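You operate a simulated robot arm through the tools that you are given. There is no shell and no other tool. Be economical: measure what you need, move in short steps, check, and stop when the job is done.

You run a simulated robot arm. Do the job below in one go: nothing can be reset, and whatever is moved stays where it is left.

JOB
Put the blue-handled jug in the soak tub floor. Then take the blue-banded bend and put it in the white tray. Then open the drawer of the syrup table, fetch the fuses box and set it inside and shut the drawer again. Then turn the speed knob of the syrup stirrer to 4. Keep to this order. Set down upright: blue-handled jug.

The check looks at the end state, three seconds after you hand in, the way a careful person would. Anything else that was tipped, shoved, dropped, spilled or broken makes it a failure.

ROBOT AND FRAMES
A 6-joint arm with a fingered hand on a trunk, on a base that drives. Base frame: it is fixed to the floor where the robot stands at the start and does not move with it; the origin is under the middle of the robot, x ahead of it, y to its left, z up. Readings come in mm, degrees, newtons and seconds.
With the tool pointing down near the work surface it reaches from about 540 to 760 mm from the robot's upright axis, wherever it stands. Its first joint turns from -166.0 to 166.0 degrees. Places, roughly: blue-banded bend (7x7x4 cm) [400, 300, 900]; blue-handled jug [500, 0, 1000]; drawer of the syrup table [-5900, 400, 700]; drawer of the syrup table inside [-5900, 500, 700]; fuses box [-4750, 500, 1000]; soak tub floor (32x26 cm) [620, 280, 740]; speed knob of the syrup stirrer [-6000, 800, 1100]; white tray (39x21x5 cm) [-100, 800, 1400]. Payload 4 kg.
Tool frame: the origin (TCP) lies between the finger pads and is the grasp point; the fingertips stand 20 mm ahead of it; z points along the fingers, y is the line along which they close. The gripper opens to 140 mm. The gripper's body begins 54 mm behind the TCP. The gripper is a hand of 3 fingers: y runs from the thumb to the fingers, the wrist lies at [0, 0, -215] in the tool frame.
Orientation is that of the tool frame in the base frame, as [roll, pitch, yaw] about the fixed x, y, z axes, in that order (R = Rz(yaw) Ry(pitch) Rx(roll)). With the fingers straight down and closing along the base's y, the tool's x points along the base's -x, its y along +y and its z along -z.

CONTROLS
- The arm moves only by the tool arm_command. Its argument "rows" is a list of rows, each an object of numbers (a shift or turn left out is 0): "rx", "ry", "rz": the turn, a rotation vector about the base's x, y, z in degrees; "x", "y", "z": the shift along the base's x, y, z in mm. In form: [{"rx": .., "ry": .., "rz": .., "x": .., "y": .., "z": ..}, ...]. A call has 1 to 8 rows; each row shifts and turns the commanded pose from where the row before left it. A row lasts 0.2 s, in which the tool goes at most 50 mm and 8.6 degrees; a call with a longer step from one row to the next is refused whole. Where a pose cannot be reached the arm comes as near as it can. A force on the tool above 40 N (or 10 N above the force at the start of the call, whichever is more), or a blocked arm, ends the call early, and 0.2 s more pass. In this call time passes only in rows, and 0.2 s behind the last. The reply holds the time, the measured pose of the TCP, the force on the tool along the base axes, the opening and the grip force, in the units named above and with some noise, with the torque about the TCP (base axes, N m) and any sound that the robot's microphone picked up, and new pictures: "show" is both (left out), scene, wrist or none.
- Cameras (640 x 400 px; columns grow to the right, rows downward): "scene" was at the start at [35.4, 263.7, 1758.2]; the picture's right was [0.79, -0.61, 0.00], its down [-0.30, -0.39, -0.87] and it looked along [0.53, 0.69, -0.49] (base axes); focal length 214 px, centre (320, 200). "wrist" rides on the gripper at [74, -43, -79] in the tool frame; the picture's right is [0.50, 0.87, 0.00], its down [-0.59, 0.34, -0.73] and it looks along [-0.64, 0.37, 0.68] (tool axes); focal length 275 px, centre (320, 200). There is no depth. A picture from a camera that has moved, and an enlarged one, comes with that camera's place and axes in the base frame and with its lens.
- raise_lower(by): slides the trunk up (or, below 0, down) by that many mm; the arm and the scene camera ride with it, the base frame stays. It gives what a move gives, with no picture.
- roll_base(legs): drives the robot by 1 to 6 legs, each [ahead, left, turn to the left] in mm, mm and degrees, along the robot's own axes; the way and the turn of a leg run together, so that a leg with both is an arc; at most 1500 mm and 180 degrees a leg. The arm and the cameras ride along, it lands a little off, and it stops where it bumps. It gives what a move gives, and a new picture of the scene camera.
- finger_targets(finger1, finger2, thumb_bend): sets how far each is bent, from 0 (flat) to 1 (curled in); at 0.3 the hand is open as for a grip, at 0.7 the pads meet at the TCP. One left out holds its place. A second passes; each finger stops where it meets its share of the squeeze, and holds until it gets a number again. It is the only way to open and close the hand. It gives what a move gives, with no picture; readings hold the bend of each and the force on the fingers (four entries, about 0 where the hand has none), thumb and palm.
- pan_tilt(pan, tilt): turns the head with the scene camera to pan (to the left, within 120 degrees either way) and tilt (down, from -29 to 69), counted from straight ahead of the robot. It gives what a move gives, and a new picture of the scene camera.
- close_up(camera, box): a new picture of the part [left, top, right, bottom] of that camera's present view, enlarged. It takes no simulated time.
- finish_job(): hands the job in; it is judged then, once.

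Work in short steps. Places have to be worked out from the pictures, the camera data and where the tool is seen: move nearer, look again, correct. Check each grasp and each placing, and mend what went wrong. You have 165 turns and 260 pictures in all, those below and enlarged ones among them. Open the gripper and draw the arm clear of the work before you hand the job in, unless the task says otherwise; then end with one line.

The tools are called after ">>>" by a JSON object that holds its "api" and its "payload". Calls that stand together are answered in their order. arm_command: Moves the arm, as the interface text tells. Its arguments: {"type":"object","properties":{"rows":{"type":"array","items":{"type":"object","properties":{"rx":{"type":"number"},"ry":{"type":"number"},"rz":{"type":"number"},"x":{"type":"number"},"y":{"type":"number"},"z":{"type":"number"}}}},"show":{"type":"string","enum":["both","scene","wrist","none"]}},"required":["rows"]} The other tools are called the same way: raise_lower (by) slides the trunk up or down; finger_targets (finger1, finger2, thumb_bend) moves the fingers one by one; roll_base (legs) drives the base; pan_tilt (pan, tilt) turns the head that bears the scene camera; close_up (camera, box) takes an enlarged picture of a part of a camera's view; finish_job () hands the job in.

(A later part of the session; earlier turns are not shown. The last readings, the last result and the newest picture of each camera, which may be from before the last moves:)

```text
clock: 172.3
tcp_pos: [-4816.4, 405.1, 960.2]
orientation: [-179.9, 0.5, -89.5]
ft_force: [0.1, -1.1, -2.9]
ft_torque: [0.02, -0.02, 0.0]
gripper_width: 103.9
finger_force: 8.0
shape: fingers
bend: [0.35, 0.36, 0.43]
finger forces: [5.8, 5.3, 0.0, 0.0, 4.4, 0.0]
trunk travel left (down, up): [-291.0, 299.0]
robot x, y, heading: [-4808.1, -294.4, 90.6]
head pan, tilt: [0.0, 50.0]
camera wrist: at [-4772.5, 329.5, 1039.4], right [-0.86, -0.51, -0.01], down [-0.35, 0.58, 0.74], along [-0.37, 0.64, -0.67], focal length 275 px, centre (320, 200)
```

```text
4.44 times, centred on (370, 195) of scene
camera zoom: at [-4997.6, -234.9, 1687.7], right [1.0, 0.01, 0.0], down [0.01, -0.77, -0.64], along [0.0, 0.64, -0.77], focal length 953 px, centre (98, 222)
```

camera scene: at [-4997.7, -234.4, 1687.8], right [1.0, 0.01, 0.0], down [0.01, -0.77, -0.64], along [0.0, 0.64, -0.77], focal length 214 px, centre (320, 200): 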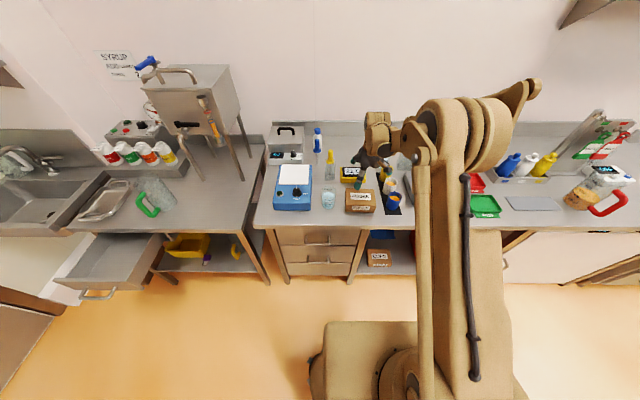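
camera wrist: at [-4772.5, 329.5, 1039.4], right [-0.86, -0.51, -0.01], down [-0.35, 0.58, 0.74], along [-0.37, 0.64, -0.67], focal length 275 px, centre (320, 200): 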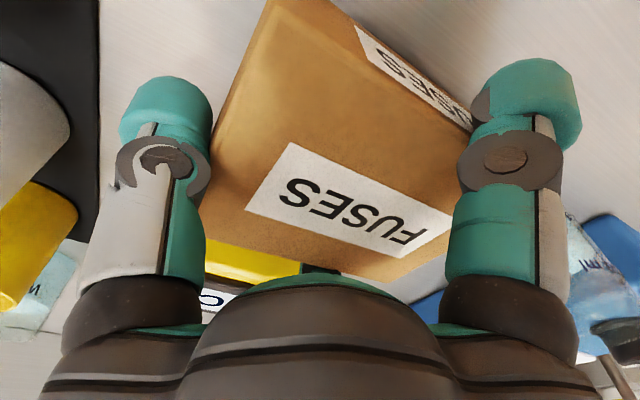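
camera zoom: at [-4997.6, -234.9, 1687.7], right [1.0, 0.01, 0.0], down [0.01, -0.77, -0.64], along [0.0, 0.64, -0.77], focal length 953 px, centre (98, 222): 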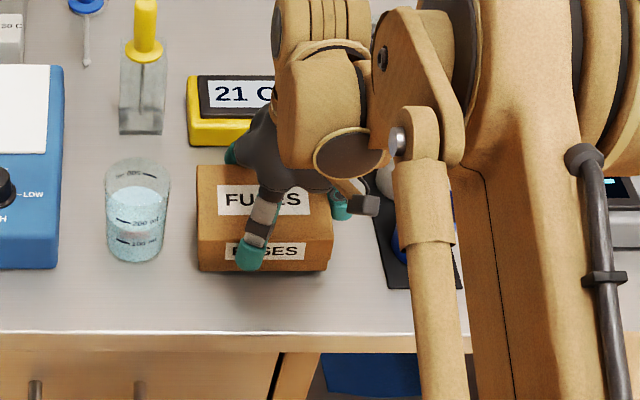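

The box shifted 13 mm left and looks slightly lifted, with the grip eased off. I re-squeeze and check.

>>> {"api": "finger_targets", "payload": {"finger1": 0.46, "finger2": 0.46, "thumb_bend": 0.52}}

>>> {"api": "arm_command", "payload": {"rows": [{"z": 8}, {"z": 8}], "show": "wrist"}}

>>> {"api": "close_up", "payload": {"camera": "scene", "box": [300, 150, 440, 240]}}

```text
clock: 173.3
tcp_pos: [-4814.8, 405.7, 961.3]
orientation: [-179.8, 0.4, -89.6]
ft_force: [-0.4, 1.0, 0.6]
ft_torque: [-0.03, 0.26, -0.06]
gripper_width: 97.9
finger_force: 14.8
shape: fingers
bend: [0.35, 0.37, 0.48]
finger forces: [8.7, 7.7, 0.0, 0.1, 12.1, 0.0]
trunk travel left (down, up): [-291.0, 299.0]
robot x, y, heading: [-4810.7, -291.9, 90.4]
head pan, tilt: [0.0, 50.0]
```

```text
clock: 173.9
tcp_pos: [-4814.8, 404.9, 977.5]
orientation: [-179.9, 0.5, -89.5]
ft_force: [0.2, 0.0, -3.8]
ft_torque: [0.01, -0.1, 0.0]
gripper_width: 90.6
finger_force: 6.9
shape: fingers
bend: [0.37, 0.39, 0.5]
finger forces: [4.6, 4.5, 0.1, 0.0, 4.4, 0.0]
trunk travel left (down, up): [-291.0, 299.0]
robot x, y, heading: [-4807.8, -290.4, 90.3]
head pan, tilt: [0.0, 50.0]
camera wrist: at [-4772.0, 329.4, 1055.5], right [-0.86, -0.51, -0.01], down [-0.35, 0.58, 0.74], along [-0.37, 0.64, -0.67], focal length 275 px, centre (320, 200)
```

wrist: 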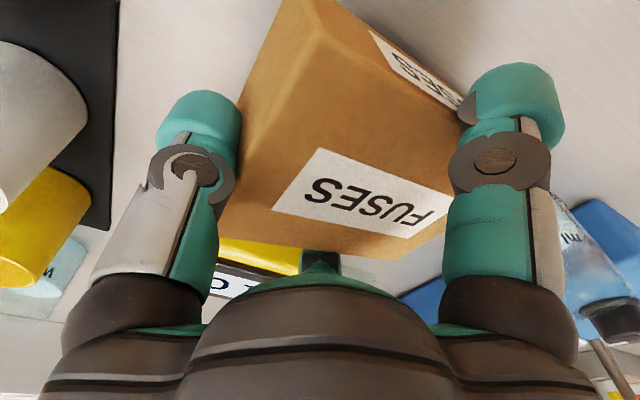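

```text
4.44 times, centred on (370, 195) of scene
camera zoom: at [-4997.6, -234.5, 1687.7], right [1.0, 0.01, 0.0], down [0.01, -0.77, -0.64], along [0.0, 0.64, -0.77], focal length 953 px, centre (98, 222)
```

zoom: 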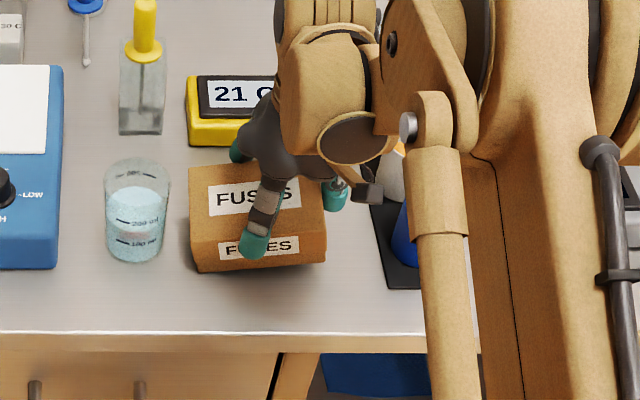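

The thumb overpowers the fingers and pushes the box left. I lower it back down, loosen, and regrip lower with balanced forces.

>>> {"api": "arm_command", "payload": {"rows": [{"z": -10}, {"z": -7}, {"z": -5}], "show": "none"}}

>>> {"api": "finger_targets", "payload": {"finger1": 0.28, "finger2": 0.28, "thumb_bend": 0.34}}

>>> {"api": "close_up", "payload": {"camera": "wrist", "box": [0, 0, 640, 400]}}

>>> {"api": "close_up", "payload": {"camera": "scene", "box": [300, 150, 440, 240]}}

```text
clock: 174.7
tcp_pos: [-4813.4, 403.4, 957.6]
orientation: [-179.9, 0.6, -89.7]
ft_force: [6.6, -0.1, 29.2]
ft_torque: [0.07, 0.77, -0.08]
gripper_width: 89.9
finger_force: 15.2
shape: fingers
bend: [0.36, 0.37, 0.51]
finger forces: [12.0, 14.1, 0.0, 0.0, 4.0, 0.0]
trunk travel left (down, up): [-291.0, 299.0]
robot x, y, heading: [-4807.7, -293.6, 90.4]
head pan, tilt: [0.0, 50.0]
```

```text
clock: 175.7
tcp_pos: [-4814.4, 404.5, 956.2]
orientation: [-179.8, 0.5, -89.6]
ft_force: [-0.7, -1.4, -0.3]
ft_torque: [-0.01, 0.05, 0.03]
gripper_width: 120.4
finger_force: 0.1
shape: fingers
bend: [0.28, 0.28, 0.34]
finger forces: [0.0, 0.0, 0.1, 0.1, 0.2, 0.0]
trunk travel left (down, up): [-291.0, 299.0]
robot x, y, heading: [-4808.5, -294.1, 90.2]
head pan, tilt: [0.0, 50.0]
```

```text
1.00 times, centred on (320, 200) of wrist (not enlarged: the box is as wide or as high as the picture)
camera zoom: at [-4772.5, 329.3, 1034.5], right [-0.86, -0.51, -0.01], down [-0.35, 0.58, 0.74], along [-0.37, 0.64, -0.67], focal length 275 px, centre (320, 200)
```

zoom: 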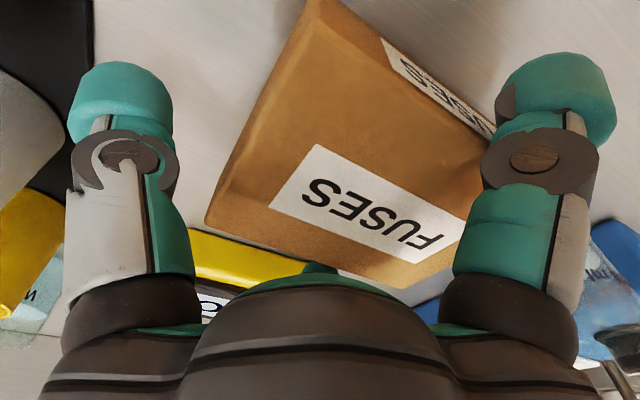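

```text
4.44 times, centred on (370, 195) of scene
camera zoom: at [-4997.7, -234.7, 1687.8], right [1.0, 0.01, 0.0], down [0.01, -0.77, -0.64], along [0.0, 0.64, -0.77], focal length 953 px, centre (98, 222)
```

zoom: 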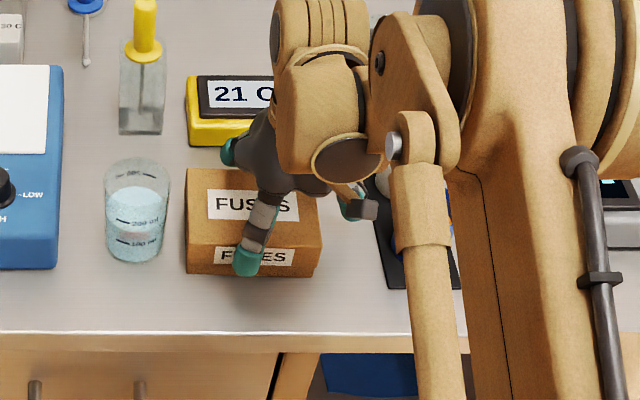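

The box now sits with its centre near x -4840, so the fingers will bear on its middle. I lower to z 943, set the thumb as a stop just short of contact, and let the fingers squeeze.

>>> {"api": "arm_command", "payload": {"rows": [{"z": -7}, {"z": -6}], "show": "none"}}

>>> {"api": "finger_targets", "payload": {"thumb_bend": 0.41}}

>>> {"api": "finger_targets", "payload": {"finger1": 0.42, "finger2": 0.42}}

```text
clock: 176.3
tcp_pos: [-4814.6, 405.9, 942.5]
orientation: [-179.8, 0.5, -89.5]
ft_force: [-0.7, -2.6, 2.5]
ft_torque: [-0.12, 0.12, 0.03]
gripper_width: 121.9
finger_force: 0.9
shape: fingers
bend: [0.27, 0.28, 0.34]
finger forces: [2.6, 0.1, 0.1, 0.1, 0.0, 0.0]
trunk travel left (down, up): [-291.0, 299.0]
robot x, y, heading: [-4810.8, -291.2, 90.3]
head pan, tilt: [0.0, 50.0]
```

```text
clock: 177.3
tcp_pos: [-4814.2, 404.9, 942.3]
orientation: [-179.7, 0.6, -89.5]
ft_force: [0.1, -0.9, 2.8]
ft_torque: [-0.13, 0.11, 0.06]
gripper_width: 112.0
finger_force: 1.6
shape: fingers
bend: [0.27, 0.28, 0.41]
finger forces: [2.7, 0.0, 0.1, 0.0, 0.0, 0.1]
trunk travel left (down, up): [-291.0, 299.0]
robot x, y, heading: [-4809.3, -290.8, 90.4]
head pan, tilt: [0.0, 50.0]
```

```text
clock: 178.3
tcp_pos: [-4815.4, 405.9, 943.8]
orientation: [-179.9, 0.5, -89.6]
ft_force: [-3.0, 2.6, 15.0]
ft_torque: [-0.24, 0.45, -0.1]
gripper_width: 111.4
finger_force: 14.7
shape: fingers
bend: [0.3, 0.33, 0.41]
finger forces: [14.3, 15.1, 0.0, 0.0, 0.1, 0.0]
trunk travel left (down, up): [-291.0, 299.0]
robot x, y, heading: [-4808.2, -291.6, 90.2]
head pan, tilt: [0.0, 50.0]
```

Fingers at 15 N each. I bring the thumb in to balance, in small steps.

>>> {"api": "finger_targets", "payload": {"thumb_bend": 0.46}}

>>> {"api": "finger_targets", "payload": {"finger1": 0.48, "finger2": 0.48}}

>>> {"api": "close_up", "payload": {"camera": "scene", "box": [300, 150, 440, 240]}}

```text
clock: 179.3
tcp_pos: [-4815.1, 404.3, 942.7]
orientation: [-179.9, 0.5, -89.5]
ft_force: [-3.4, 4.6, 15.8]
ft_torque: [-0.27, 0.48, -0.09]
gripper_width: 104.1
finger_force: 15.0
shape: fingers
bend: [0.3, 0.33, 0.46]
finger forces: [14.1, 15.9, 0.0, 0.0, 0.1, 0.1]
trunk travel left (down, up): [-291.0, 299.0]
robot x, y, heading: [-4809.0, -293.8, 90.5]
head pan, tilt: [0.0, 50.0]
```

```text
clock: 180.3
tcp_pos: [-4814.6, 404.5, 942.2]
orientation: [-179.8, 0.6, -89.5]
ft_force: [-3.3, 1.3, 14.2]
ft_torque: [-0.23, 0.48, -0.08]
gripper_width: 104.3
finger_force: 13.8
shape: fingers
bend: [0.3, 0.33, 0.46]
finger forces: [13.2, 13.1, 0.1, 0.0, 0.0, 0.0]
trunk travel left (down, up): [-291.0, 299.0]
robot x, y, heading: [-4807.7, -291.9, 90.2]
head pan, tilt: [0.0, 50.0]
```

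```text
4.44 times, centred on (370, 195) of scene
camera zoom: at [-4998.0, -236.4, 1687.8], right [1.0, 0.01, 0.0], down [0.01, -0.77, -0.64], along [0.0, 0.64, -0.77], focal length 953 px, centre (98, 222)
```

zoom: 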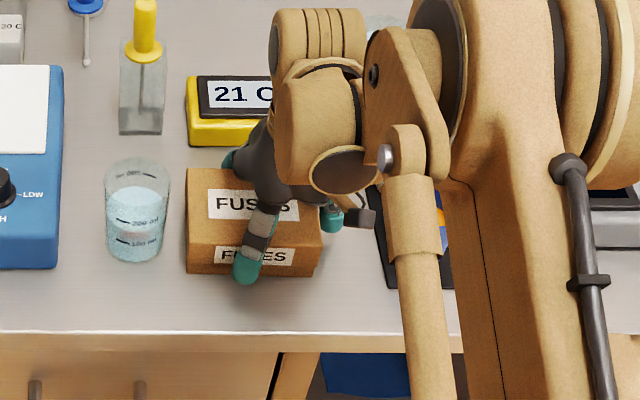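

>>> {"api": "finger_targets", "payload": {"thumb_bend": 0.54}}

>>> {"api": "finger_targets", "payload": {"finger1": 0.52, "finger2": 0.52}}

```text
clock: 181.3
tcp_pos: [-4814.5, 405.3, 941.9]
orientation: [-179.9, 0.6, -89.6]
ft_force: [0.2, 1.5, 14.4]
ft_torque: [-0.18, 0.35, -0.06]
gripper_width: 99.4
finger_force: 17.2
shape: fingers
bend: [0.3, 0.33, 0.51]
finger forces: [12.2, 11.7, 0.1, 0.0, 10.3, 0.1]
trunk travel left (down, up): [-291.0, 299.0]
robot x, y, heading: [-4809.8, -294.5, 90.4]
head pan, tilt: [0.0, 50.0]
```

```text
clock: 182.3
tcp_pos: [-4814.3, 404.0, 943.3]
orientation: [-179.9, 0.5, -89.5]
ft_force: [1.5, -0.1, 13.4]
ft_torque: [-0.14, 0.29, -0.07]
gripper_width: 99.3
finger_force: 16.2
shape: fingers
bend: [0.3, 0.33, 0.51]
finger forces: [11.5, 11.2, 0.0, 0.0, 10.2, 0.0]
trunk travel left (down, up): [-291.0, 299.0]
robot x, y, heading: [-4806.9, -288.5, 90.4]
head pan, tilt: [0.0, 50.0]
```

Balanced at about 11 N each. A slow test lift follows.

>>> {"api": "arm_command", "payload": {"rows": [{"z": 5}, {"z": 5}, {"z": 5}, {"z": 5}], "show": "wrist"}}

>>> {"api": "close_up", "payload": {"camera": "scene", "box": [300, 150, 440, 240]}}

```text
clock: 183.3
tcp_pos: [-4815.1, 404.6, 962.3]
orientation: [-179.7, 0.5, -89.7]
ft_force: [-0.3, 0.4, -3.1]
ft_torque: [0.02, -0.13, 0.03]
gripper_width: 99.1
finger_force: 13.7
shape: fingers
bend: [0.31, 0.34, 0.51]
finger forces: [9.5, 9.3, 0.0, 0.0, 9.5, 0.0]
trunk travel left (down, up): [-291.0, 299.0]
robot x, y, heading: [-4807.4, -287.4, 90.4]
head pan, tilt: [0.0, 50.0]
camera wrist: at [-4771.2, 329.4, 1040.9], right [-0.86, -0.51, -0.01], down [-0.35, 0.58, 0.74], along [-0.37, 0.64, -0.67], focal length 275 px, centre (320, 200)
```

wrist: 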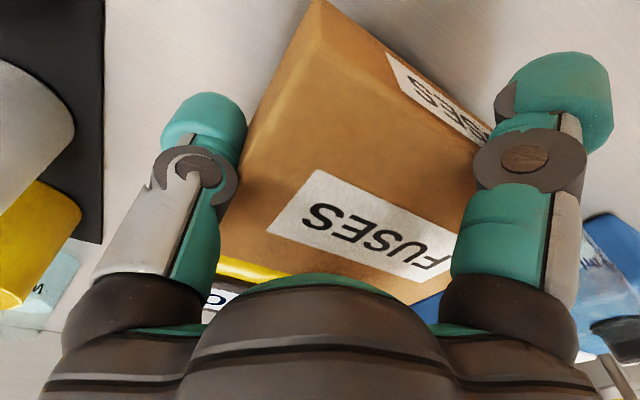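

```text
4.44 times, centred on (370, 195) of scene
camera zoom: at [-4997.7, -234.6, 1687.8], right [1.0, 0.01, 0.0], down [0.01, -0.77, -0.64], along [0.0, 0.64, -0.77], focal length 953 px, centre (98, 222)
```

zoom: 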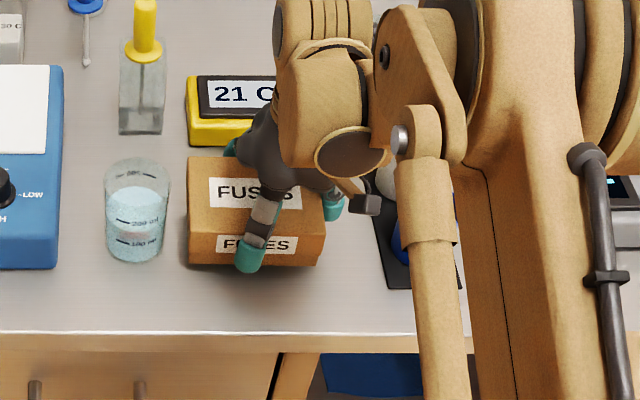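

The box lifts level and holds with balanced forces. I raise it gently clear of everything.

>>> {"api": "arm_command", "payload": {"rows": [{"z": 15}, {"z": 20}, {"z": 25}, {"z": 25}, {"z": 25}, {"z": 25}, {"z": 20}, {"z": 10}], "show": "wrist"}}

```text
clock: 185.1
tcp_pos: [-4815.4, 406.6, 1127.8]
orientation: [-179.8, 0.5, -89.7]
ft_force: [0.0, -0.4, -2.4]
ft_torque: [-0.01, -0.09, 0.01]
gripper_width: 99.1
finger_force: 13.5
shape: fingers
bend: [0.31, 0.34, 0.51]
finger forces: [9.6, 9.2, 0.0, 0.0, 8.9, 0.0]
trunk travel left (down, up): [-291.0, 299.0]
robot x, y, heading: [-4807.1, -292.7, 90.5]
head pan, tilt: [0.0, 50.0]
camera wrist: at [-4772.1, 330.9, 1207.3], right [-0.86, -0.51, -0.01], down [-0.35, 0.58, 0.74], along [-0.37, 0.64, -0.67], focal length 275 px, centre (320, 200)
```

wrist: 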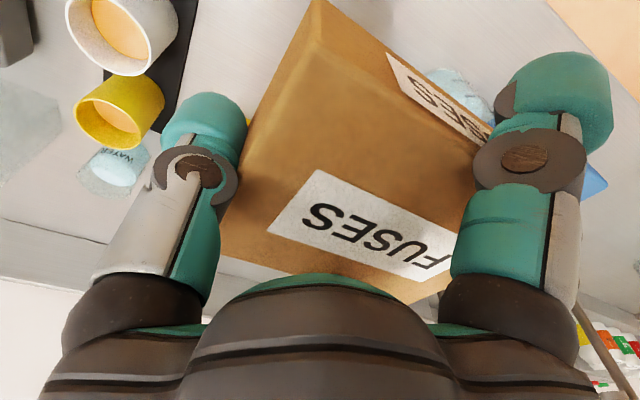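

The box is secure. I back off 300 mm, strafe left to the open drawer, and look.

>>> {"api": "roll_base", "payload": {"legs": [[-300, 0, 0], [0, 1100, 0]]}}

>>> {"api": "pan_tilt", "payload": {"pan": -5, "tilt": 55}}

>>> {"api": "close_up", "payload": {"camera": "scene", "box": [270, 120, 450, 270]}}

```text
clock: 192.6
tcp_pos: [-5938.9, 91.5, 1128.2]
orientation: [-179.7, 0.5, -89.8]
ft_force: [0.0, 0.2, -3.6]
ft_torque: [0.0, -0.09, 0.02]
gripper_width: 99.1
finger_force: 13.6
shape: fingers
bend: [0.31, 0.34, 0.51]
finger forces: [9.4, 9.3, 0.0, 0.1, 8.9, 0.1]
trunk travel left (down, up): [-291.0, 299.0]
robot x, y, heading: [-5932.2, -608.2, 90.0]
head pan, tilt: [0.0, 50.0]
camera scene: at [-6123.4, -548.5, 1687.7], right [1.0, 0.0, 0.0], down [0.0, -0.77, -0.64], along [0.0, 0.64, -0.77], focal length 214 px, centre (320, 200)
```

scene: 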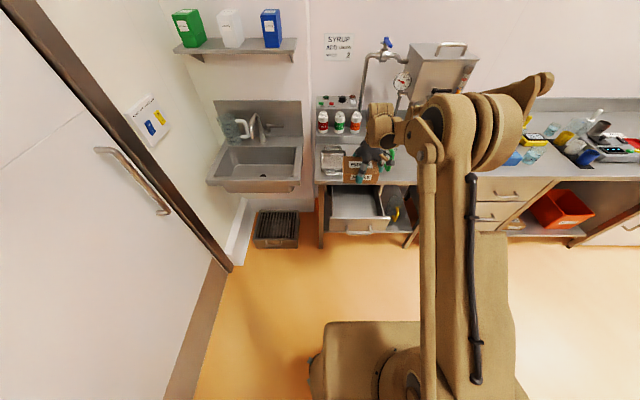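

```text
clock: 193.2
tcp_pos: [-5939.0, 91.2, 1128.1]
orientation: [-179.9, 0.5, -89.8]
ft_force: [-0.1, 0.0, -3.5]
ft_torque: [0.0, -0.07, 0.01]
gripper_width: 99.2
finger_force: 13.2
shape: fingers
bend: [0.31, 0.34, 0.51]
finger forces: [9.3, 9.3, 0.0, 0.0, 8.9, 0.0]
trunk travel left (down, up): [-291.0, 299.0]
robot x, y, heading: [-5929.7, -607.3, 90.3]
head pan, tilt: [-5.0, 55.0]
camera scene: at [-6116.5, -553.6, 1681.3], right [1.0, -0.08, 0.0], down [-0.07, -0.82, -0.57], along [0.05, 0.57, -0.82], focal length 214 px, centre (320, 200)
```

scene: 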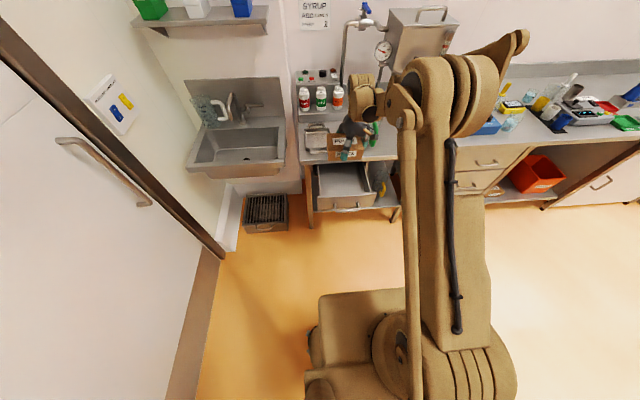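

```text
2.67 times, centred on (360, 195) of scene
camera zoom: at [-6116.5, -553.6, 1681.3], right [1.0, -0.08, 0.0], down [-0.07, -0.82, -0.57], along [0.05, 0.57, -0.82], focal length 572 px, centre (213, 213)
```

zoom: 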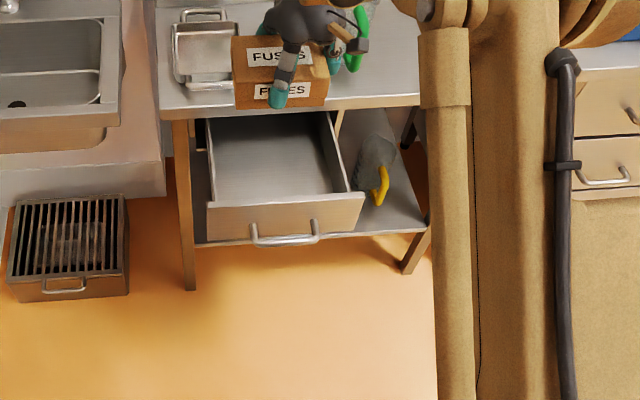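

Drawer interior: x about -6075 to -5795, y about 55 to 264, rim z about 828. Target box centre is (-5938, 143), so the TCP goes to about (-5913, 145). I move in and lower the trunk.

>>> {"api": "roll_base", "payload": {"legs": [[90, -24, 0]]}}

>>> {"api": "arm_command", "payload": {"rows": [{"y": -17}, {"y": -17}], "show": "none"}}

>>> {"api": "raise_lower", "payload": {"by": -150}}

>>> {"api": "arm_command", "payload": {"rows": [{"z": -10}], "show": "both"}}

```text
clock: 194.3
tcp_pos: [-5913.1, 182.3, 1126.7]
orientation: [-179.9, 0.4, -89.7]
ft_force: [0.3, 0.5, -3.0]
ft_torque: [-0.04, -0.06, 0.01]
gripper_width: 98.9
finger_force: 13.9
shape: fingers
bend: [0.31, 0.34, 0.51]
finger forces: [9.4, 9.2, 0.1, 0.1, 9.0, 0.0]
trunk travel left (down, up): [-291.0, 299.0]
robot x, y, heading: [-5907.9, -517.0, 90.0]
head pan, tilt: [-5.0, 55.0]
camera scene: at [-6091.7, -462.5, 1681.2], right [1.0, -0.08, 0.0], down [-0.07, -0.82, -0.57], along [0.05, 0.57, -0.82], focal length 214 px, centre (320, 200)
```

scene: 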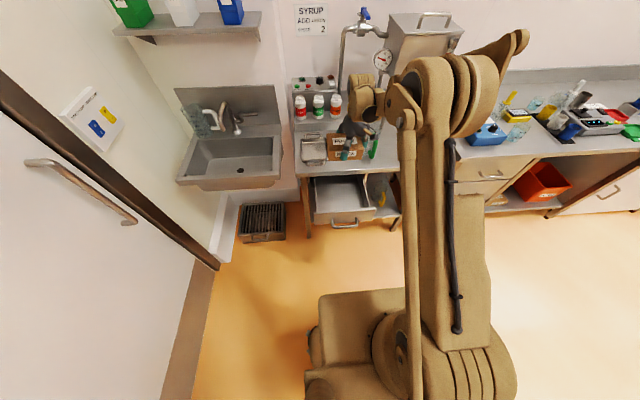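

```text
clock: 194.9
tcp_pos: [-5914.3, 147.6, 1128.9]
orientation: [-179.7, 0.5, -89.6]
ft_force: [1.2, -0.1, -3.4]
ft_torque: [-0.04, -0.1, -0.03]
gripper_width: 99.0
finger_force: 13.2
shape: fingers
bend: [0.31, 0.34, 0.51]
finger forces: [9.4, 9.2, 0.0, 0.0, 8.7, 0.0]
trunk travel left (down, up): [-291.0, 299.0]
robot x, y, heading: [-5910.2, -516.1, 90.6]
head pan, tilt: [-5.0, 55.0]
```

```text
clock: 196.7
tcp_pos: [-5915.4, 147.8, 979.7]
orientation: [-179.8, 0.5, -89.7]
ft_force: [0.0, 0.4, -2.9]
ft_torque: [0.0, -0.12, -0.01]
gripper_width: 98.8
finger_force: 13.3
shape: fingers
bend: [0.31, 0.34, 0.51]
finger forces: [9.2, 9.1, 0.0, 0.1, 8.7, 0.0]
trunk travel left (down, up): [-141.0, 449.0]
robot x, y, heading: [-5904.1, -520.2, 90.1]
head pan, tilt: [-5.0, 55.0]
```

```text
clock: 197.1
tcp_pos: [-5914.7, 148.8, 967.7]
orientation: [-179.9, 0.5, -89.6]
ft_force: [0.7, -0.6, -3.1]
ft_torque: [0.0, -0.1, 0.01]
gripper_width: 98.9
finger_force: 13.3
shape: fingers
bend: [0.31, 0.34, 0.51]
finger forces: [9.2, 9.1, 0.0, 0.0, 8.7, 0.0]
trunk travel left (down, up): [-141.0, 449.0]
robot x, y, heading: [-5910.9, -517.6, 90.4]
head pan, tilt: [-5.0, 55.0]
camera scene: at [-6092.2, -464.5, 1531.3], right [1.0, -0.08, 0.0], down [-0.07, -0.82, -0.57], along [0.05, 0.57, -0.82], focal length 214 px, centre (320, 200)
camera wrist: at [-5871.4, 72.8, 1046.5], right [-0.86, -0.5, -0.01], down [-0.34, 0.58, 0.74], along [-0.37, 0.64, -0.67], focal length 275 px, centre (320, 200)
```

scene: 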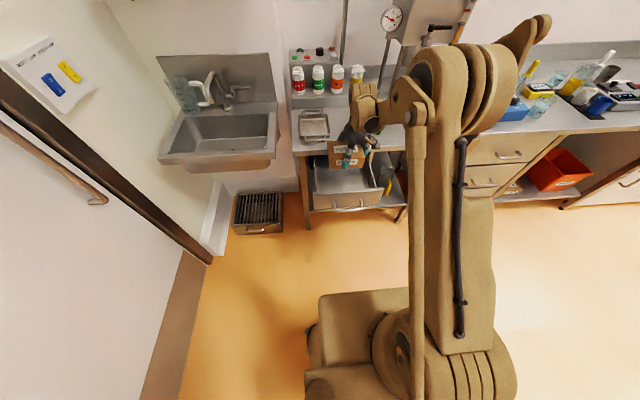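
wrist: 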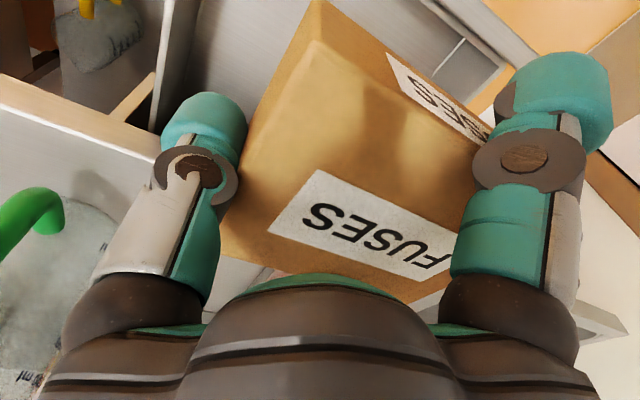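

>>> {"api": "close_up", "payload": {"camera": "scene", "box": [280, 90, 440, 220]}}

>>> {"api": "arm_command", "payload": {"rows": [{"y": -6, "z": -20}, {"z": -25}, {"z": -20}], "show": "wrist"}}

>>> {"api": "close_up", "payload": {"camera": "scene", "box": [280, 90, 440, 220]}}

```text
3.08 times, centred on (360, 155) of scene
camera zoom: at [-6092.2, -464.5, 1531.3], right [1.0, -0.08, 0.0], down [-0.07, -0.82, -0.57], along [0.05, 0.57, -0.82], focal length 660 px, centre (197, 338)
```

zoom: 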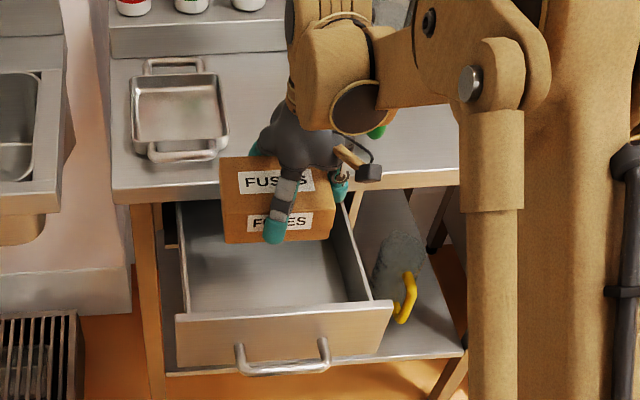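

```text
clock: 197.9
tcp_pos: [-5914.3, 142.4, 901.2]
orientation: [-179.7, 0.4, -89.8]
ft_force: [-0.2, -0.6, -3.5]
ft_torque: [0.02, -0.05, 0.01]
gripper_width: 99.0
finger_force: 13.3
shape: fingers
bend: [0.31, 0.34, 0.51]
finger forces: [9.3, 8.9, 0.1, 0.0, 8.5, 0.0]
trunk travel left (down, up): [-141.0, 449.0]
robot x, y, heading: [-5905.8, -517.3, 90.5]
head pan, tilt: [-5.0, 55.0]
camera wrist: at [-5871.3, 66.7, 980.5], right [-0.86, -0.5, -0.01], down [-0.34, 0.58, 0.74], along [-0.37, 0.64, -0.67], focal length 275 px, centre (320, 200)
```

wrist: 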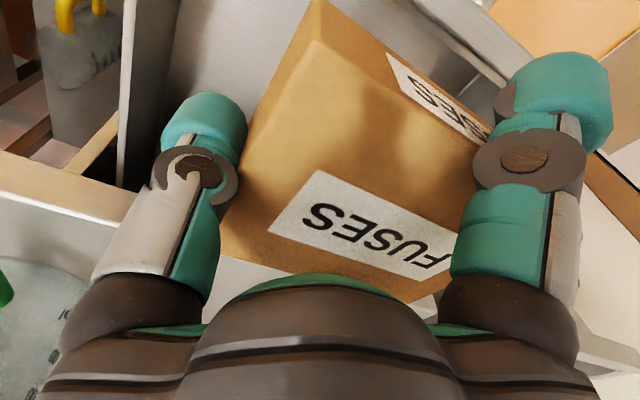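

```text
3.08 times, centred on (360, 155) of scene
camera zoom: at [-6092.2, -464.4, 1531.2], right [1.0, -0.08, 0.0], down [-0.07, -0.82, -0.57], along [0.05, 0.57, -0.82], focal length 660 px, centre (197, 338)
```

zoom: 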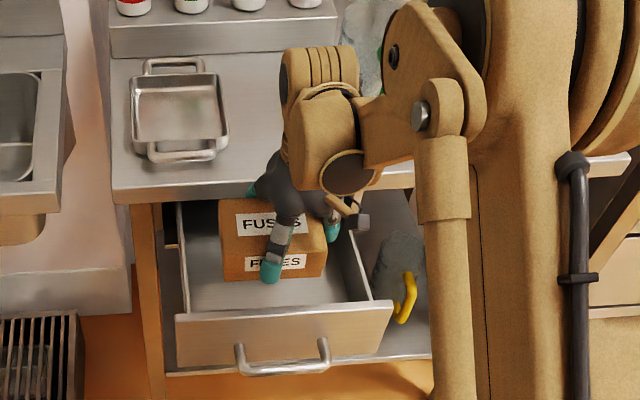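

The box is over the drawer opening with margin all round. I keep lowering.

>>> {"api": "arm_command", "payload": {"rows": [{"y": 4, "z": -20}, {"z": -20}, {"z": -20}, {"z": -15}], "show": "wrist"}}

>>> {"api": "close_up", "payload": {"camera": "scene", "box": [280, 90, 440, 220]}}

```text
clock: 198.9
tcp_pos: [-5909.7, 143.0, 830.0]
orientation: [-179.9, 0.6, -89.8]
ft_force: [11.0, 0.4, 34.8]
ft_torque: [-2.61, 1.36, 0.83]
gripper_width: 99.7
finger_force: 17.9
shape: fingers
bend: [0.27, 0.39, 0.54]
finger forces: [34.2, 0.0, 0.0, 0.1, 0.0, 0.1]
trunk travel left (down, up): [-141.0, 449.0]
robot x, y, heading: [-5904.9, -520.3, 90.2]
head pan, tilt: [-5.0, 55.0]
camera wrist: at [-5867.8, 66.9, 909.8], right [-0.86, -0.5, -0.01], down [-0.34, 0.58, 0.74], along [-0.37, 0.64, -0.67], focal length 275 px, centre (320, 200)
```

wrist: 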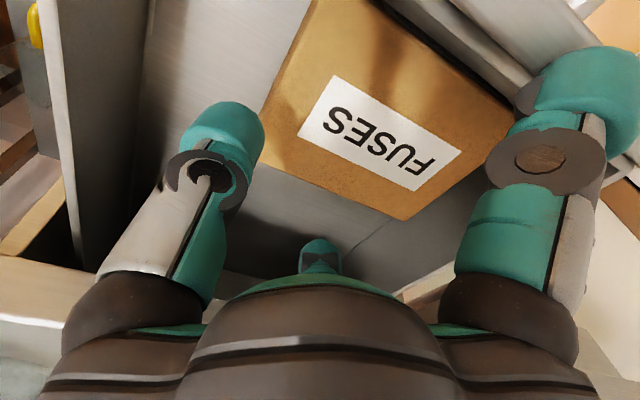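

```text
3.08 times, centred on (360, 155) of scene
camera zoom: at [-6090.1, -468.6, 1532.2], right [1.0, -0.08, 0.0], down [-0.07, -0.81, -0.58], along [0.05, 0.57, -0.82], focal length 660 px, centre (197, 338)
```

zoom: 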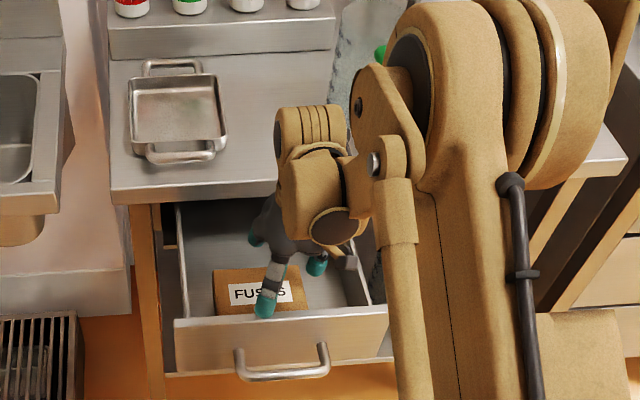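

The front finger caught the drawer's front rim and the box slid out into the drawer, just below. I raise the hand carefully and inspect.

>>> {"api": "arm_command", "payload": {"rows": [{"z": 8}, {"y": 4, "z": 15}, {"z": 30}, {"z": 40}, {"z": 45}, {"z": 45}], "show": "wrist"}}

>>> {"api": "close_up", "payload": {"camera": "scene", "box": [280, 90, 440, 220]}}

```text
clock: 200.3
tcp_pos: [-5915.4, 150.0, 1010.3]
orientation: [-179.8, 0.6, -89.8]
ft_force: [0.0, -0.1, -0.1]
ft_torque: [0.04, -0.01, 0.01]
gripper_width: 82.7
finger_force: 0.1
shape: fingers
bend: [0.36, 0.39, 0.54]
finger forces: [0.0, 0.0, 0.0, 0.1, 0.1, 0.0]
trunk travel left (down, up): [-141.0, 449.0]
robot x, y, heading: [-5907.1, -513.5, 90.2]
head pan, tilt: [-5.0, 55.0]
camera wrist: at [-5872.3, 74.8, 1089.5], right [-0.86, -0.5, -0.01], down [-0.34, 0.58, 0.74], along [-0.37, 0.64, -0.67], focal length 275 px, centre (320, 200)
```

wrist: 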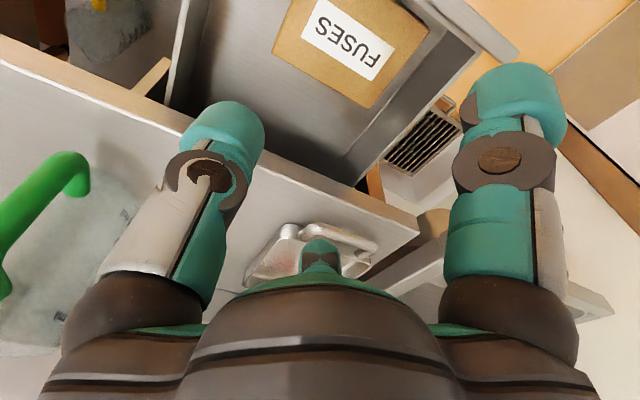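

```text
3.08 times, centred on (360, 155) of scene
camera zoom: at [-6092.2, -465.7, 1531.3], right [1.0, -0.08, 0.0], down [-0.07, -0.82, -0.57], along [0.05, 0.57, -0.82], focal length 660 px, centre (197, 338)
```

zoom: 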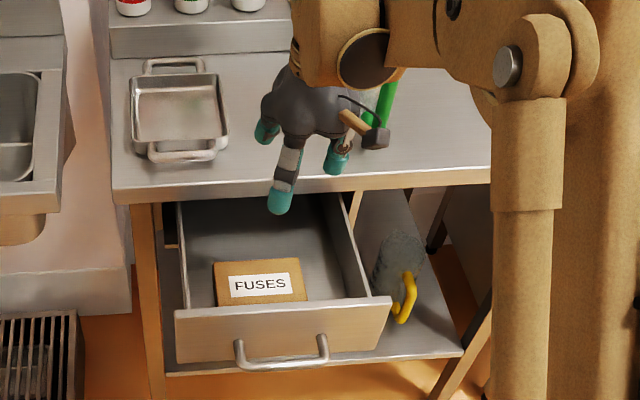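

The FUSES box lies flat inside the drawer, below its rim. To shut it, I'll grip the handle again as before and drive forward. First I back away and reorient the hand.

>>> {"api": "roll_base", "payload": {"legs": [[-390, 20, 0]]}}

>>> {"api": "arm_command", "payload": {"rows": [{"rz": -8.5}, {"rz": -8.5}, {"rz": -8.5}, {"rz": -8.5}, {"rz": -8.5}, {"rz": -8.5}, {"rz": -8.5}, {"rz": -8.5}], "show": "none"}}

>>> {"api": "arm_command", "payload": {"rows": [{"rz": -8.5}, {"rz": -8.5}, {"rz": -5.5, "rx": 0}, {"rx": 7.5, "y": 18}, {"rx": 7.5, "y": 18}, {"rx": 7.5, "y": 18}, {"rx": 7.5, "y": 18}, {"rx": 7.5, "y": 18}], "show": "none"}}

>>> {"api": "arm_command", "payload": {"rows": [{"rx": 7.5, "y": 18}], "show": "both"}}

```text
clock: 202.8
tcp_pos: [-5935.9, -241.4, 1010.1]
orientation: [-179.8, 0.5, -89.1]
ft_force: [-0.3, -1.0, -0.3]
ft_torque: [-0.03, -0.02, 0.02]
gripper_width: 83.1
finger_force: 0.1
shape: fingers
bend: [0.36, 0.39, 0.54]
finger forces: [0.1, 0.0, 0.1, 0.1, 0.0, 0.0]
trunk travel left (down, up): [-141.0, 449.0]
robot x, y, heading: [-5924.2, -909.5, 90.5]
head pan, tilt: [-5.0, 55.0]
camera scene: at [-6109.5, -858.8, 1531.3], right [1.0, -0.07, 0.0], down [-0.06, -0.82, -0.57], along [0.04, 0.57, -0.82], focal length 214 px, centre (320, 200)
```

scene: 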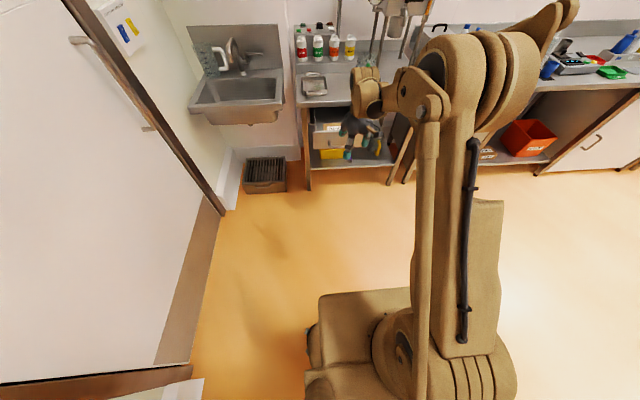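

```text
clock: 204.6
tcp_pos: [-5936.7, -241.2, 1009.6]
orientation: [-179.8, 0.5, -157.4]
ft_force: [1.2, 0.8, 0.3]
ft_torque: [0.05, 0.02, 0.02]
gripper_width: 82.9
finger_force: 0.1
shape: fingers
bend: [0.36, 0.39, 0.54]
finger forces: [0.0, 0.0, 0.0, 0.0, 0.0, 0.0]
trunk travel left (down, up): [-141.0, 449.0]
robot x, y, heading: [-5925.3, -904.1, 90.8]
head pan, tilt: [-5.0, 55.0]
```

```text
clock: 206.4
tcp_pos: [-5937.3, -151.1, 1010.2]
orientation: [142.6, 0.5, 179.9]
ft_force: [0.2, -0.5, 0.3]
ft_torque: [0.02, 0.01, -0.01]
gripper_width: 82.6
finger_force: 0.1
shape: fingers
bend: [0.36, 0.39, 0.54]
finger forces: [0.0, 0.0, 0.0, 0.0, 0.0, 0.0]
trunk travel left (down, up): [-141.0, 449.0]
robot x, y, heading: [-5927.6, -911.0, 90.5]
head pan, tilt: [-5.0, 55.0]
```

```text
clock: 206.8
tcp_pos: [-5938.4, -132.5, 1010.6]
orientation: [135.0, 0.6, 179.7]
ft_force: [0.2, 1.1, -0.3]
ft_torque: [0.01, 0.01, 0.01]
gripper_width: 82.7
finger_force: 0.1
shape: fingers
bend: [0.36, 0.39, 0.54]
finger forces: [0.0, 0.0, 0.0, 0.0, 0.1, 0.1]
trunk travel left (down, up): [-141.0, 449.0]
robot x, y, heading: [-5923.4, -909.9, 90.6]
head pan, tilt: [-5.0, 55.0]
camera scene: at [-6109.5, -857.6, 1531.2], right [1.0, -0.07, 0.0], down [-0.06, -0.82, -0.57], along [0.04, 0.57, -0.82], focal length 214 px, centre (320, 200)
camera wrist: at [-6013.7, -219.9, 1035.5], right [-0.5, 0.62, 0.61], down [0.58, -0.28, 0.77], along [0.64, 0.74, -0.21], focal length 275 px, centre (320, 200)
```

scene: 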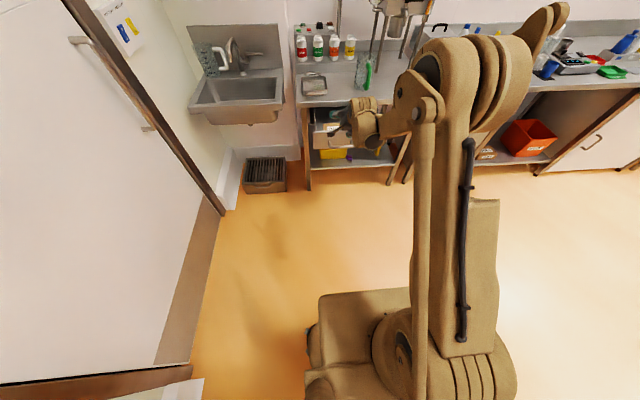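
wrist: 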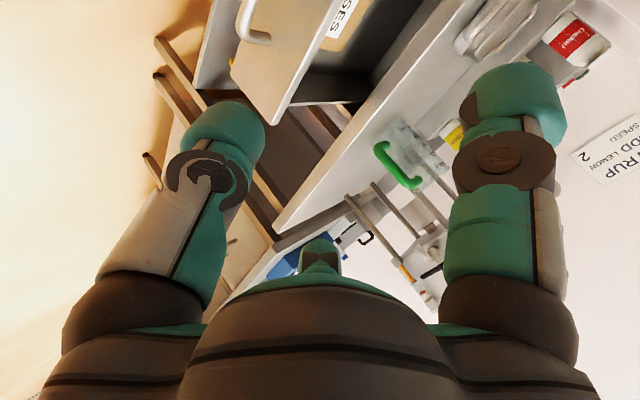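

I lower the trunk and hand, set the fingers for the bar, and drive forward to line up.

>>> {"api": "raise_lower", "payload": {"by": -80}}

>>> {"api": "finger_targets", "payload": {"finger1": 0.5, "finger2": 0.5, "thumb_bend": 0.48}}

>>> {"api": "arm_command", "payload": {"rows": [{"z": -35}, {"z": -35}, {"z": -30}], "show": "none"}}

>>> {"api": "roll_base", "payload": {"legs": [[90, 0, 0]]}}

>>> {"api": "arm_command", "payload": {"rows": [{"x": -1}], "show": "wrist"}}

```text
clock: 207.9
tcp_pos: [-5938.7, -133.8, 930.4]
orientation: [135.2, 0.6, 179.8]
ft_force: [0.5, 0.3, 0.5]
ft_torque: [0.02, 0.01, -0.01]
gripper_width: 82.9
finger_force: 0.2
shape: fingers
bend: [0.36, 0.39, 0.54]
finger forces: [0.1, 0.0, 0.1, 0.0, 0.0, 0.0]
trunk travel left (down, up): [-61.0, 529.0]
robot x, y, heading: [-5927.7, -910.0, 90.9]
head pan, tilt: [-5.0, 55.0]
```

```text
clock: 208.9
tcp_pos: [-5938.5, -133.2, 930.8]
orientation: [135.2, 0.7, 179.8]
ft_force: [-1.0, 0.3, -0.2]
ft_torque: [0.0, 0.02, 0.02]
gripper_width: 67.0
finger_force: 0.1
shape: fingers
bend: [0.5, 0.5, 0.48]
finger forces: [0.0, 0.0, 0.0, 0.1, 0.0, 0.0]
trunk travel left (down, up): [-61.0, 529.0]
robot x, y, heading: [-5926.1, -907.0, 90.3]
head pan, tilt: [-5.0, 55.0]
```

```text
clock: 209.7
tcp_pos: [-5938.2, -135.6, 830.0]
orientation: [135.2, 0.6, 179.9]
ft_force: [-0.7, 0.1, -0.5]
ft_torque: [-0.03, 0.0, 0.01]
gripper_width: 67.2
finger_force: 0.2
shape: fingers
bend: [0.5, 0.5, 0.48]
finger forces: [0.1, 0.0, 0.0, 0.0, 0.0, 0.0]
trunk travel left (down, up): [-61.0, 529.0]
robot x, y, heading: [-5923.7, -907.9, 90.4]
head pan, tilt: [-5.0, 55.0]
```

```text
clock: 210.8
tcp_pos: [-5939.8, -43.5, 829.0]
orientation: [135.2, 0.5, 179.9]
ft_force: [-0.2, -0.6, -0.1]
ft_torque: [0.01, 0.0, -0.04]
gripper_width: 67.0
finger_force: 0.0
shape: fingers
bend: [0.5, 0.5, 0.48]
finger forces: [0.1, 0.0, 0.0, 0.1, 0.1, 0.1]
trunk travel left (down, up): [-61.0, 529.0]
robot x, y, heading: [-5928.5, -818.2, 90.8]
head pan, tilt: [-5.0, 55.0]
camera scene: at [-6110.8, -767.2, 1451.2], right [1.0, -0.07, 0.0], down [-0.06, -0.82, -0.57], along [0.04, 0.57, -0.82], focal length 214 px, centre (320, 200)
```

scene: 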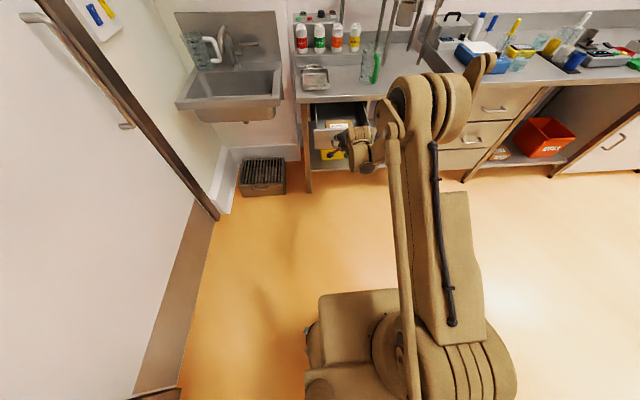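

```text
clock: 211.2
tcp_pos: [-5939.8, -44.0, 830.5]
orientation: [135.2, 0.6, 180.0]
ft_force: [0.8, -0.1, 0.0]
ft_torque: [0.01, -0.02, 0.04]
gripper_width: 67.0
finger_force: 0.1
shape: fingers
bend: [0.5, 0.5, 0.48]
finger forces: [0.0, 0.1, 0.0, 0.1, 0.0, 0.0]
trunk travel left (down, up): [-61.0, 529.0]
robot x, y, heading: [-5928.0, -818.0, 90.8]
head pan, tilt: [-5.0, 55.0]
camera wrist: at [-6015.2, -130.5, 855.9], right [-0.5, 0.62, 0.61], down [0.58, -0.28, 0.77], along [0.64, 0.74, -0.22], focal length 275 px, centre (320, 200)
```

wrist: 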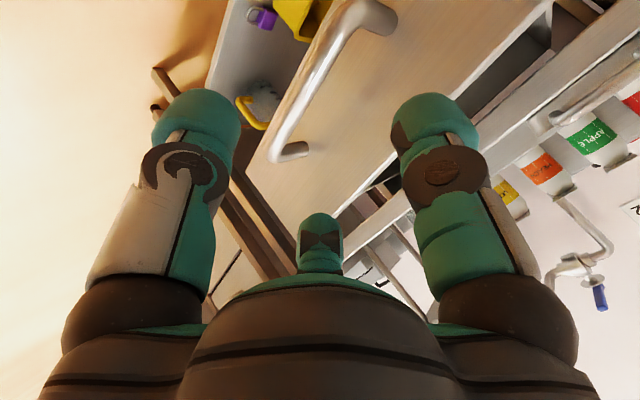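

The handle is at y about 23 as left. I repeat the approach to the same grip pose (18, 755).

>>> {"api": "arm_command", "payload": {"rows": [{"z": -13}, {"y": 20, "z": -20}, {"y": 20, "z": -20}, {"y": 12, "z": -12}, {"y": 10, "z": -10}], "show": "wrist"}}

```text
clock: 212.4
tcp_pos: [-5941.7, 17.2, 754.9]
orientation: [135.2, 0.7, 180.0]
ft_force: [-0.2, 0.5, 0.0]
ft_torque: [0.01, -0.01, 0.01]
gripper_width: 66.6
finger_force: 0.1
shape: fingers
bend: [0.5, 0.5, 0.48]
finger forces: [0.0, 0.0, 0.0, 0.1, 0.1, 0.0]
trunk travel left (down, up): [-61.0, 529.0]
robot x, y, heading: [-5924.5, -820.0, 90.6]
head pan, tilt: [-5.0, 55.0]
camera wrist: at [-6015.6, -68.9, 780.1], right [-0.5, 0.62, 0.61], down [0.58, -0.28, 0.77], along [0.64, 0.74, -0.22], focal length 275 px, centre (320, 200)
```

wrist: 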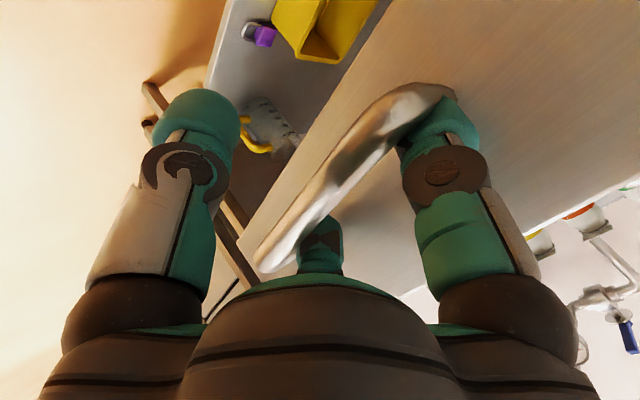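

Same relation as before, with the bar between thumb and fingers. I close on it and drive forward.

>>> {"api": "finger_targets", "payload": {"finger1": 0.66, "finger2": 0.66, "thumb_bend": 0.76}}

>>> {"api": "roll_base", "payload": {"legs": [[110, 0, 0]]}}

>>> {"api": "close_up", "payload": {"camera": "scene", "box": [270, 60, 450, 200]}}

```text
clock: 213.4
tcp_pos: [-5940.9, 18.7, 754.4]
orientation: [135.2, 0.7, 179.9]
ft_force: [-0.5, -1.3, -8.7]
ft_torque: [0.06, 0.03, -0.03]
gripper_width: 15.9
finger_force: 13.5
shape: fingers
bend: [0.64, 0.64, 0.67]
finger forces: [5.3, 4.9, 0.0, 0.0, 17.0, 0.0]
trunk travel left (down, up): [-61.0, 529.0]
robot x, y, heading: [-5925.8, -817.5, 90.9]
head pan, tilt: [-5.0, 55.0]
```

```text
clock: 214.6
tcp_pos: [-5941.0, 128.0, 753.7]
orientation: [135.2, 0.7, 179.8]
ft_force: [11.1, 1.1, -4.0]
ft_torque: [0.07, 0.02, -0.02]
gripper_width: 15.2
finger_force: 14.5
shape: fingers
bend: [0.65, 0.65, 0.67]
finger forces: [8.5, 4.7, 0.0, 0.0, 16.2, 0.1]
trunk travel left (down, up): [-61.0, 529.0]
robot x, y, heading: [-5925.7, -709.8, 91.0]
head pan, tilt: [-5.0, 55.0]
camera scene: at [-6111.1, -657.1, 1451.4], right [1.0, -0.07, 0.0], down [-0.06, -0.82, -0.57], along [0.04, 0.57, -0.82], focal length 214 px, centre (320, 200)
```

scene: 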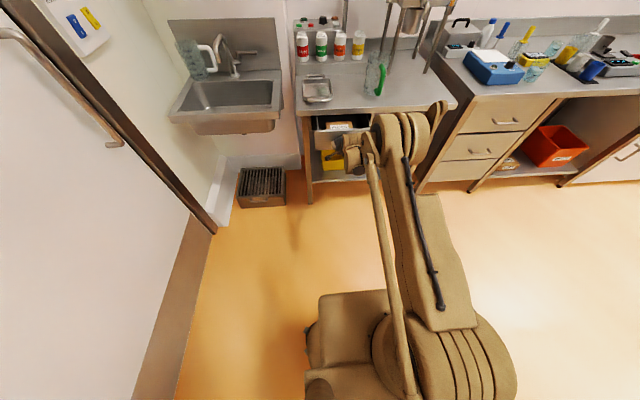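

```text
2.86 times, centred on (360, 130) of scene
camera zoom: at [-6111.1, -657.1, 1451.4], right [1.0, -0.07, 0.0], down [-0.06, -0.82, -0.57], along [0.04, 0.57, -0.82], focal length 613 px, centre (206, 400)
```

zoom: 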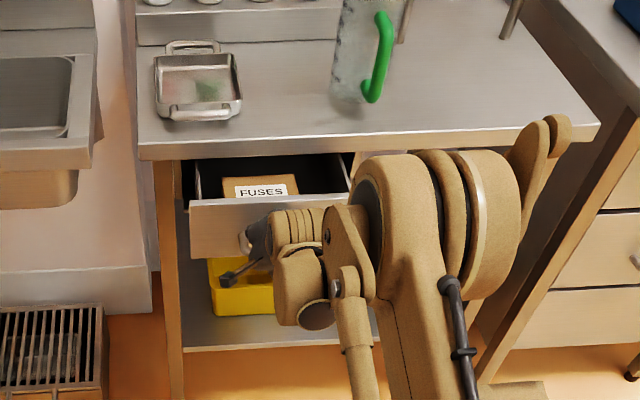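

Closing well. I drive another 100 mm, then finish with the arm.

>>> {"api": "roll_base", "payload": {"legs": [[100, 0, 0]]}}

>>> {"api": "arm_command", "payload": {"rows": [{"y": 4}, {"y": 4}, {"y": 3}, {"y": 3}], "show": "wrist"}}

>>> {"api": "close_up", "payload": {"camera": "scene", "box": [270, 90, 450, 230]}}

```text
clock: 215.8
tcp_pos: [-5941.6, 228.4, 753.6]
orientation: [135.2, 0.6, 179.8]
ft_force: [11.0, 1.8, -4.8]
ft_torque: [0.04, -0.02, 0.04]
gripper_width: 15.4
finger_force: 14.8
shape: fingers
bend: [0.65, 0.65, 0.67]
finger forces: [8.2, 5.0, 0.1, 0.0, 16.2, 0.0]
trunk travel left (down, up): [-61.0, 529.0]
robot x, y, heading: [-5927.4, -611.5, 91.0]
head pan, tilt: [-5.0, 55.0]
camera scene: at [-6112.5, -556.8, 1451.4], right [1.0, -0.07, 0.0], down [-0.06, -0.82, -0.57], along [0.04, 0.57, -0.82], focal length 214 px, centre (320, 200)
```

scene: 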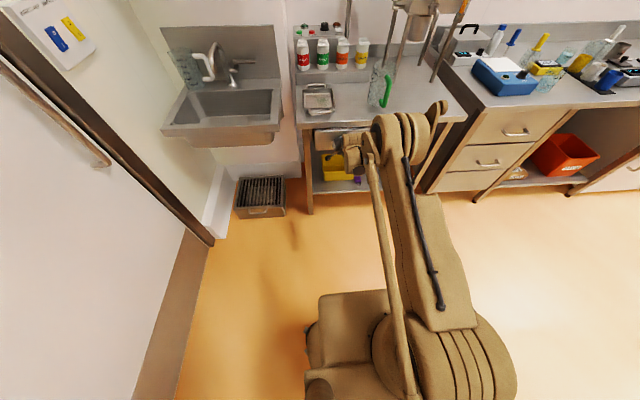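

```text
clock: 216.8
tcp_pos: [-5941.0, 242.8, 754.5]
orientation: [135.1, 0.6, 179.8]
ft_force: [5.1, 2.9, -6.8]
ft_torque: [0.06, -0.04, 0.05]
gripper_width: 15.4
finger_force: 13.9
shape: fingers
bend: [0.65, 0.65, 0.67]
finger forces: [6.8, 5.5, 0.0, 0.0, 16.9, 0.0]
trunk travel left (down, up): [-61.0, 529.0]
robot x, y, heading: [-5927.7, -605.6, 90.8]
head pan, tilt: [-5.0, 55.0]
camera wrist: at [-6016.5, 156.0, 780.0], right [-0.5, 0.62, 0.6], down [0.58, -0.28, 0.77], along [0.64, 0.74, -0.22], focal length 275 px, centre (320, 200)
```

wrist: 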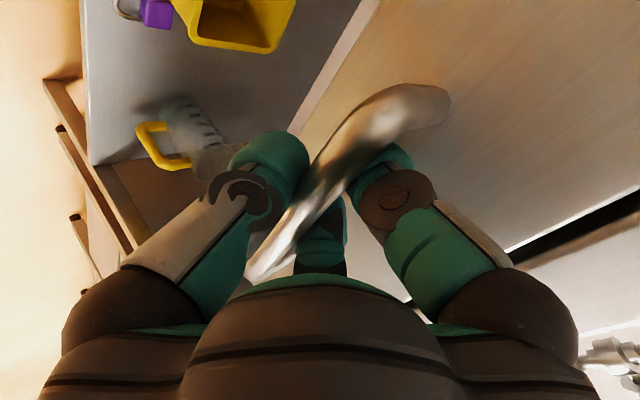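

```text
2.86 times, centred on (360, 160) of scene
camera zoom: at [-6113.0, -556.2, 1451.3], right [1.0, -0.07, 0.0], down [-0.06, -0.82, -0.57], along [0.04, 0.57, -0.82], focal length 613 px, centre (206, 314)
```

zoom: 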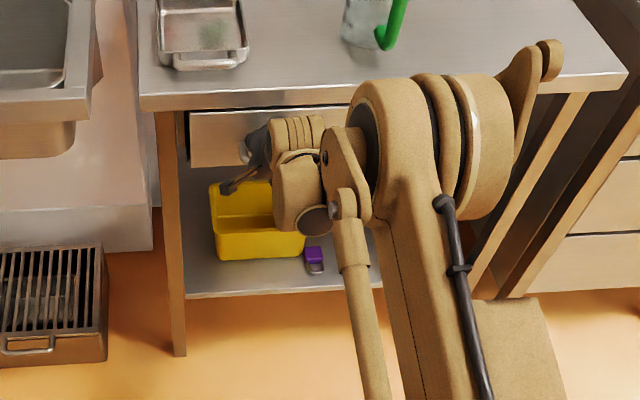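

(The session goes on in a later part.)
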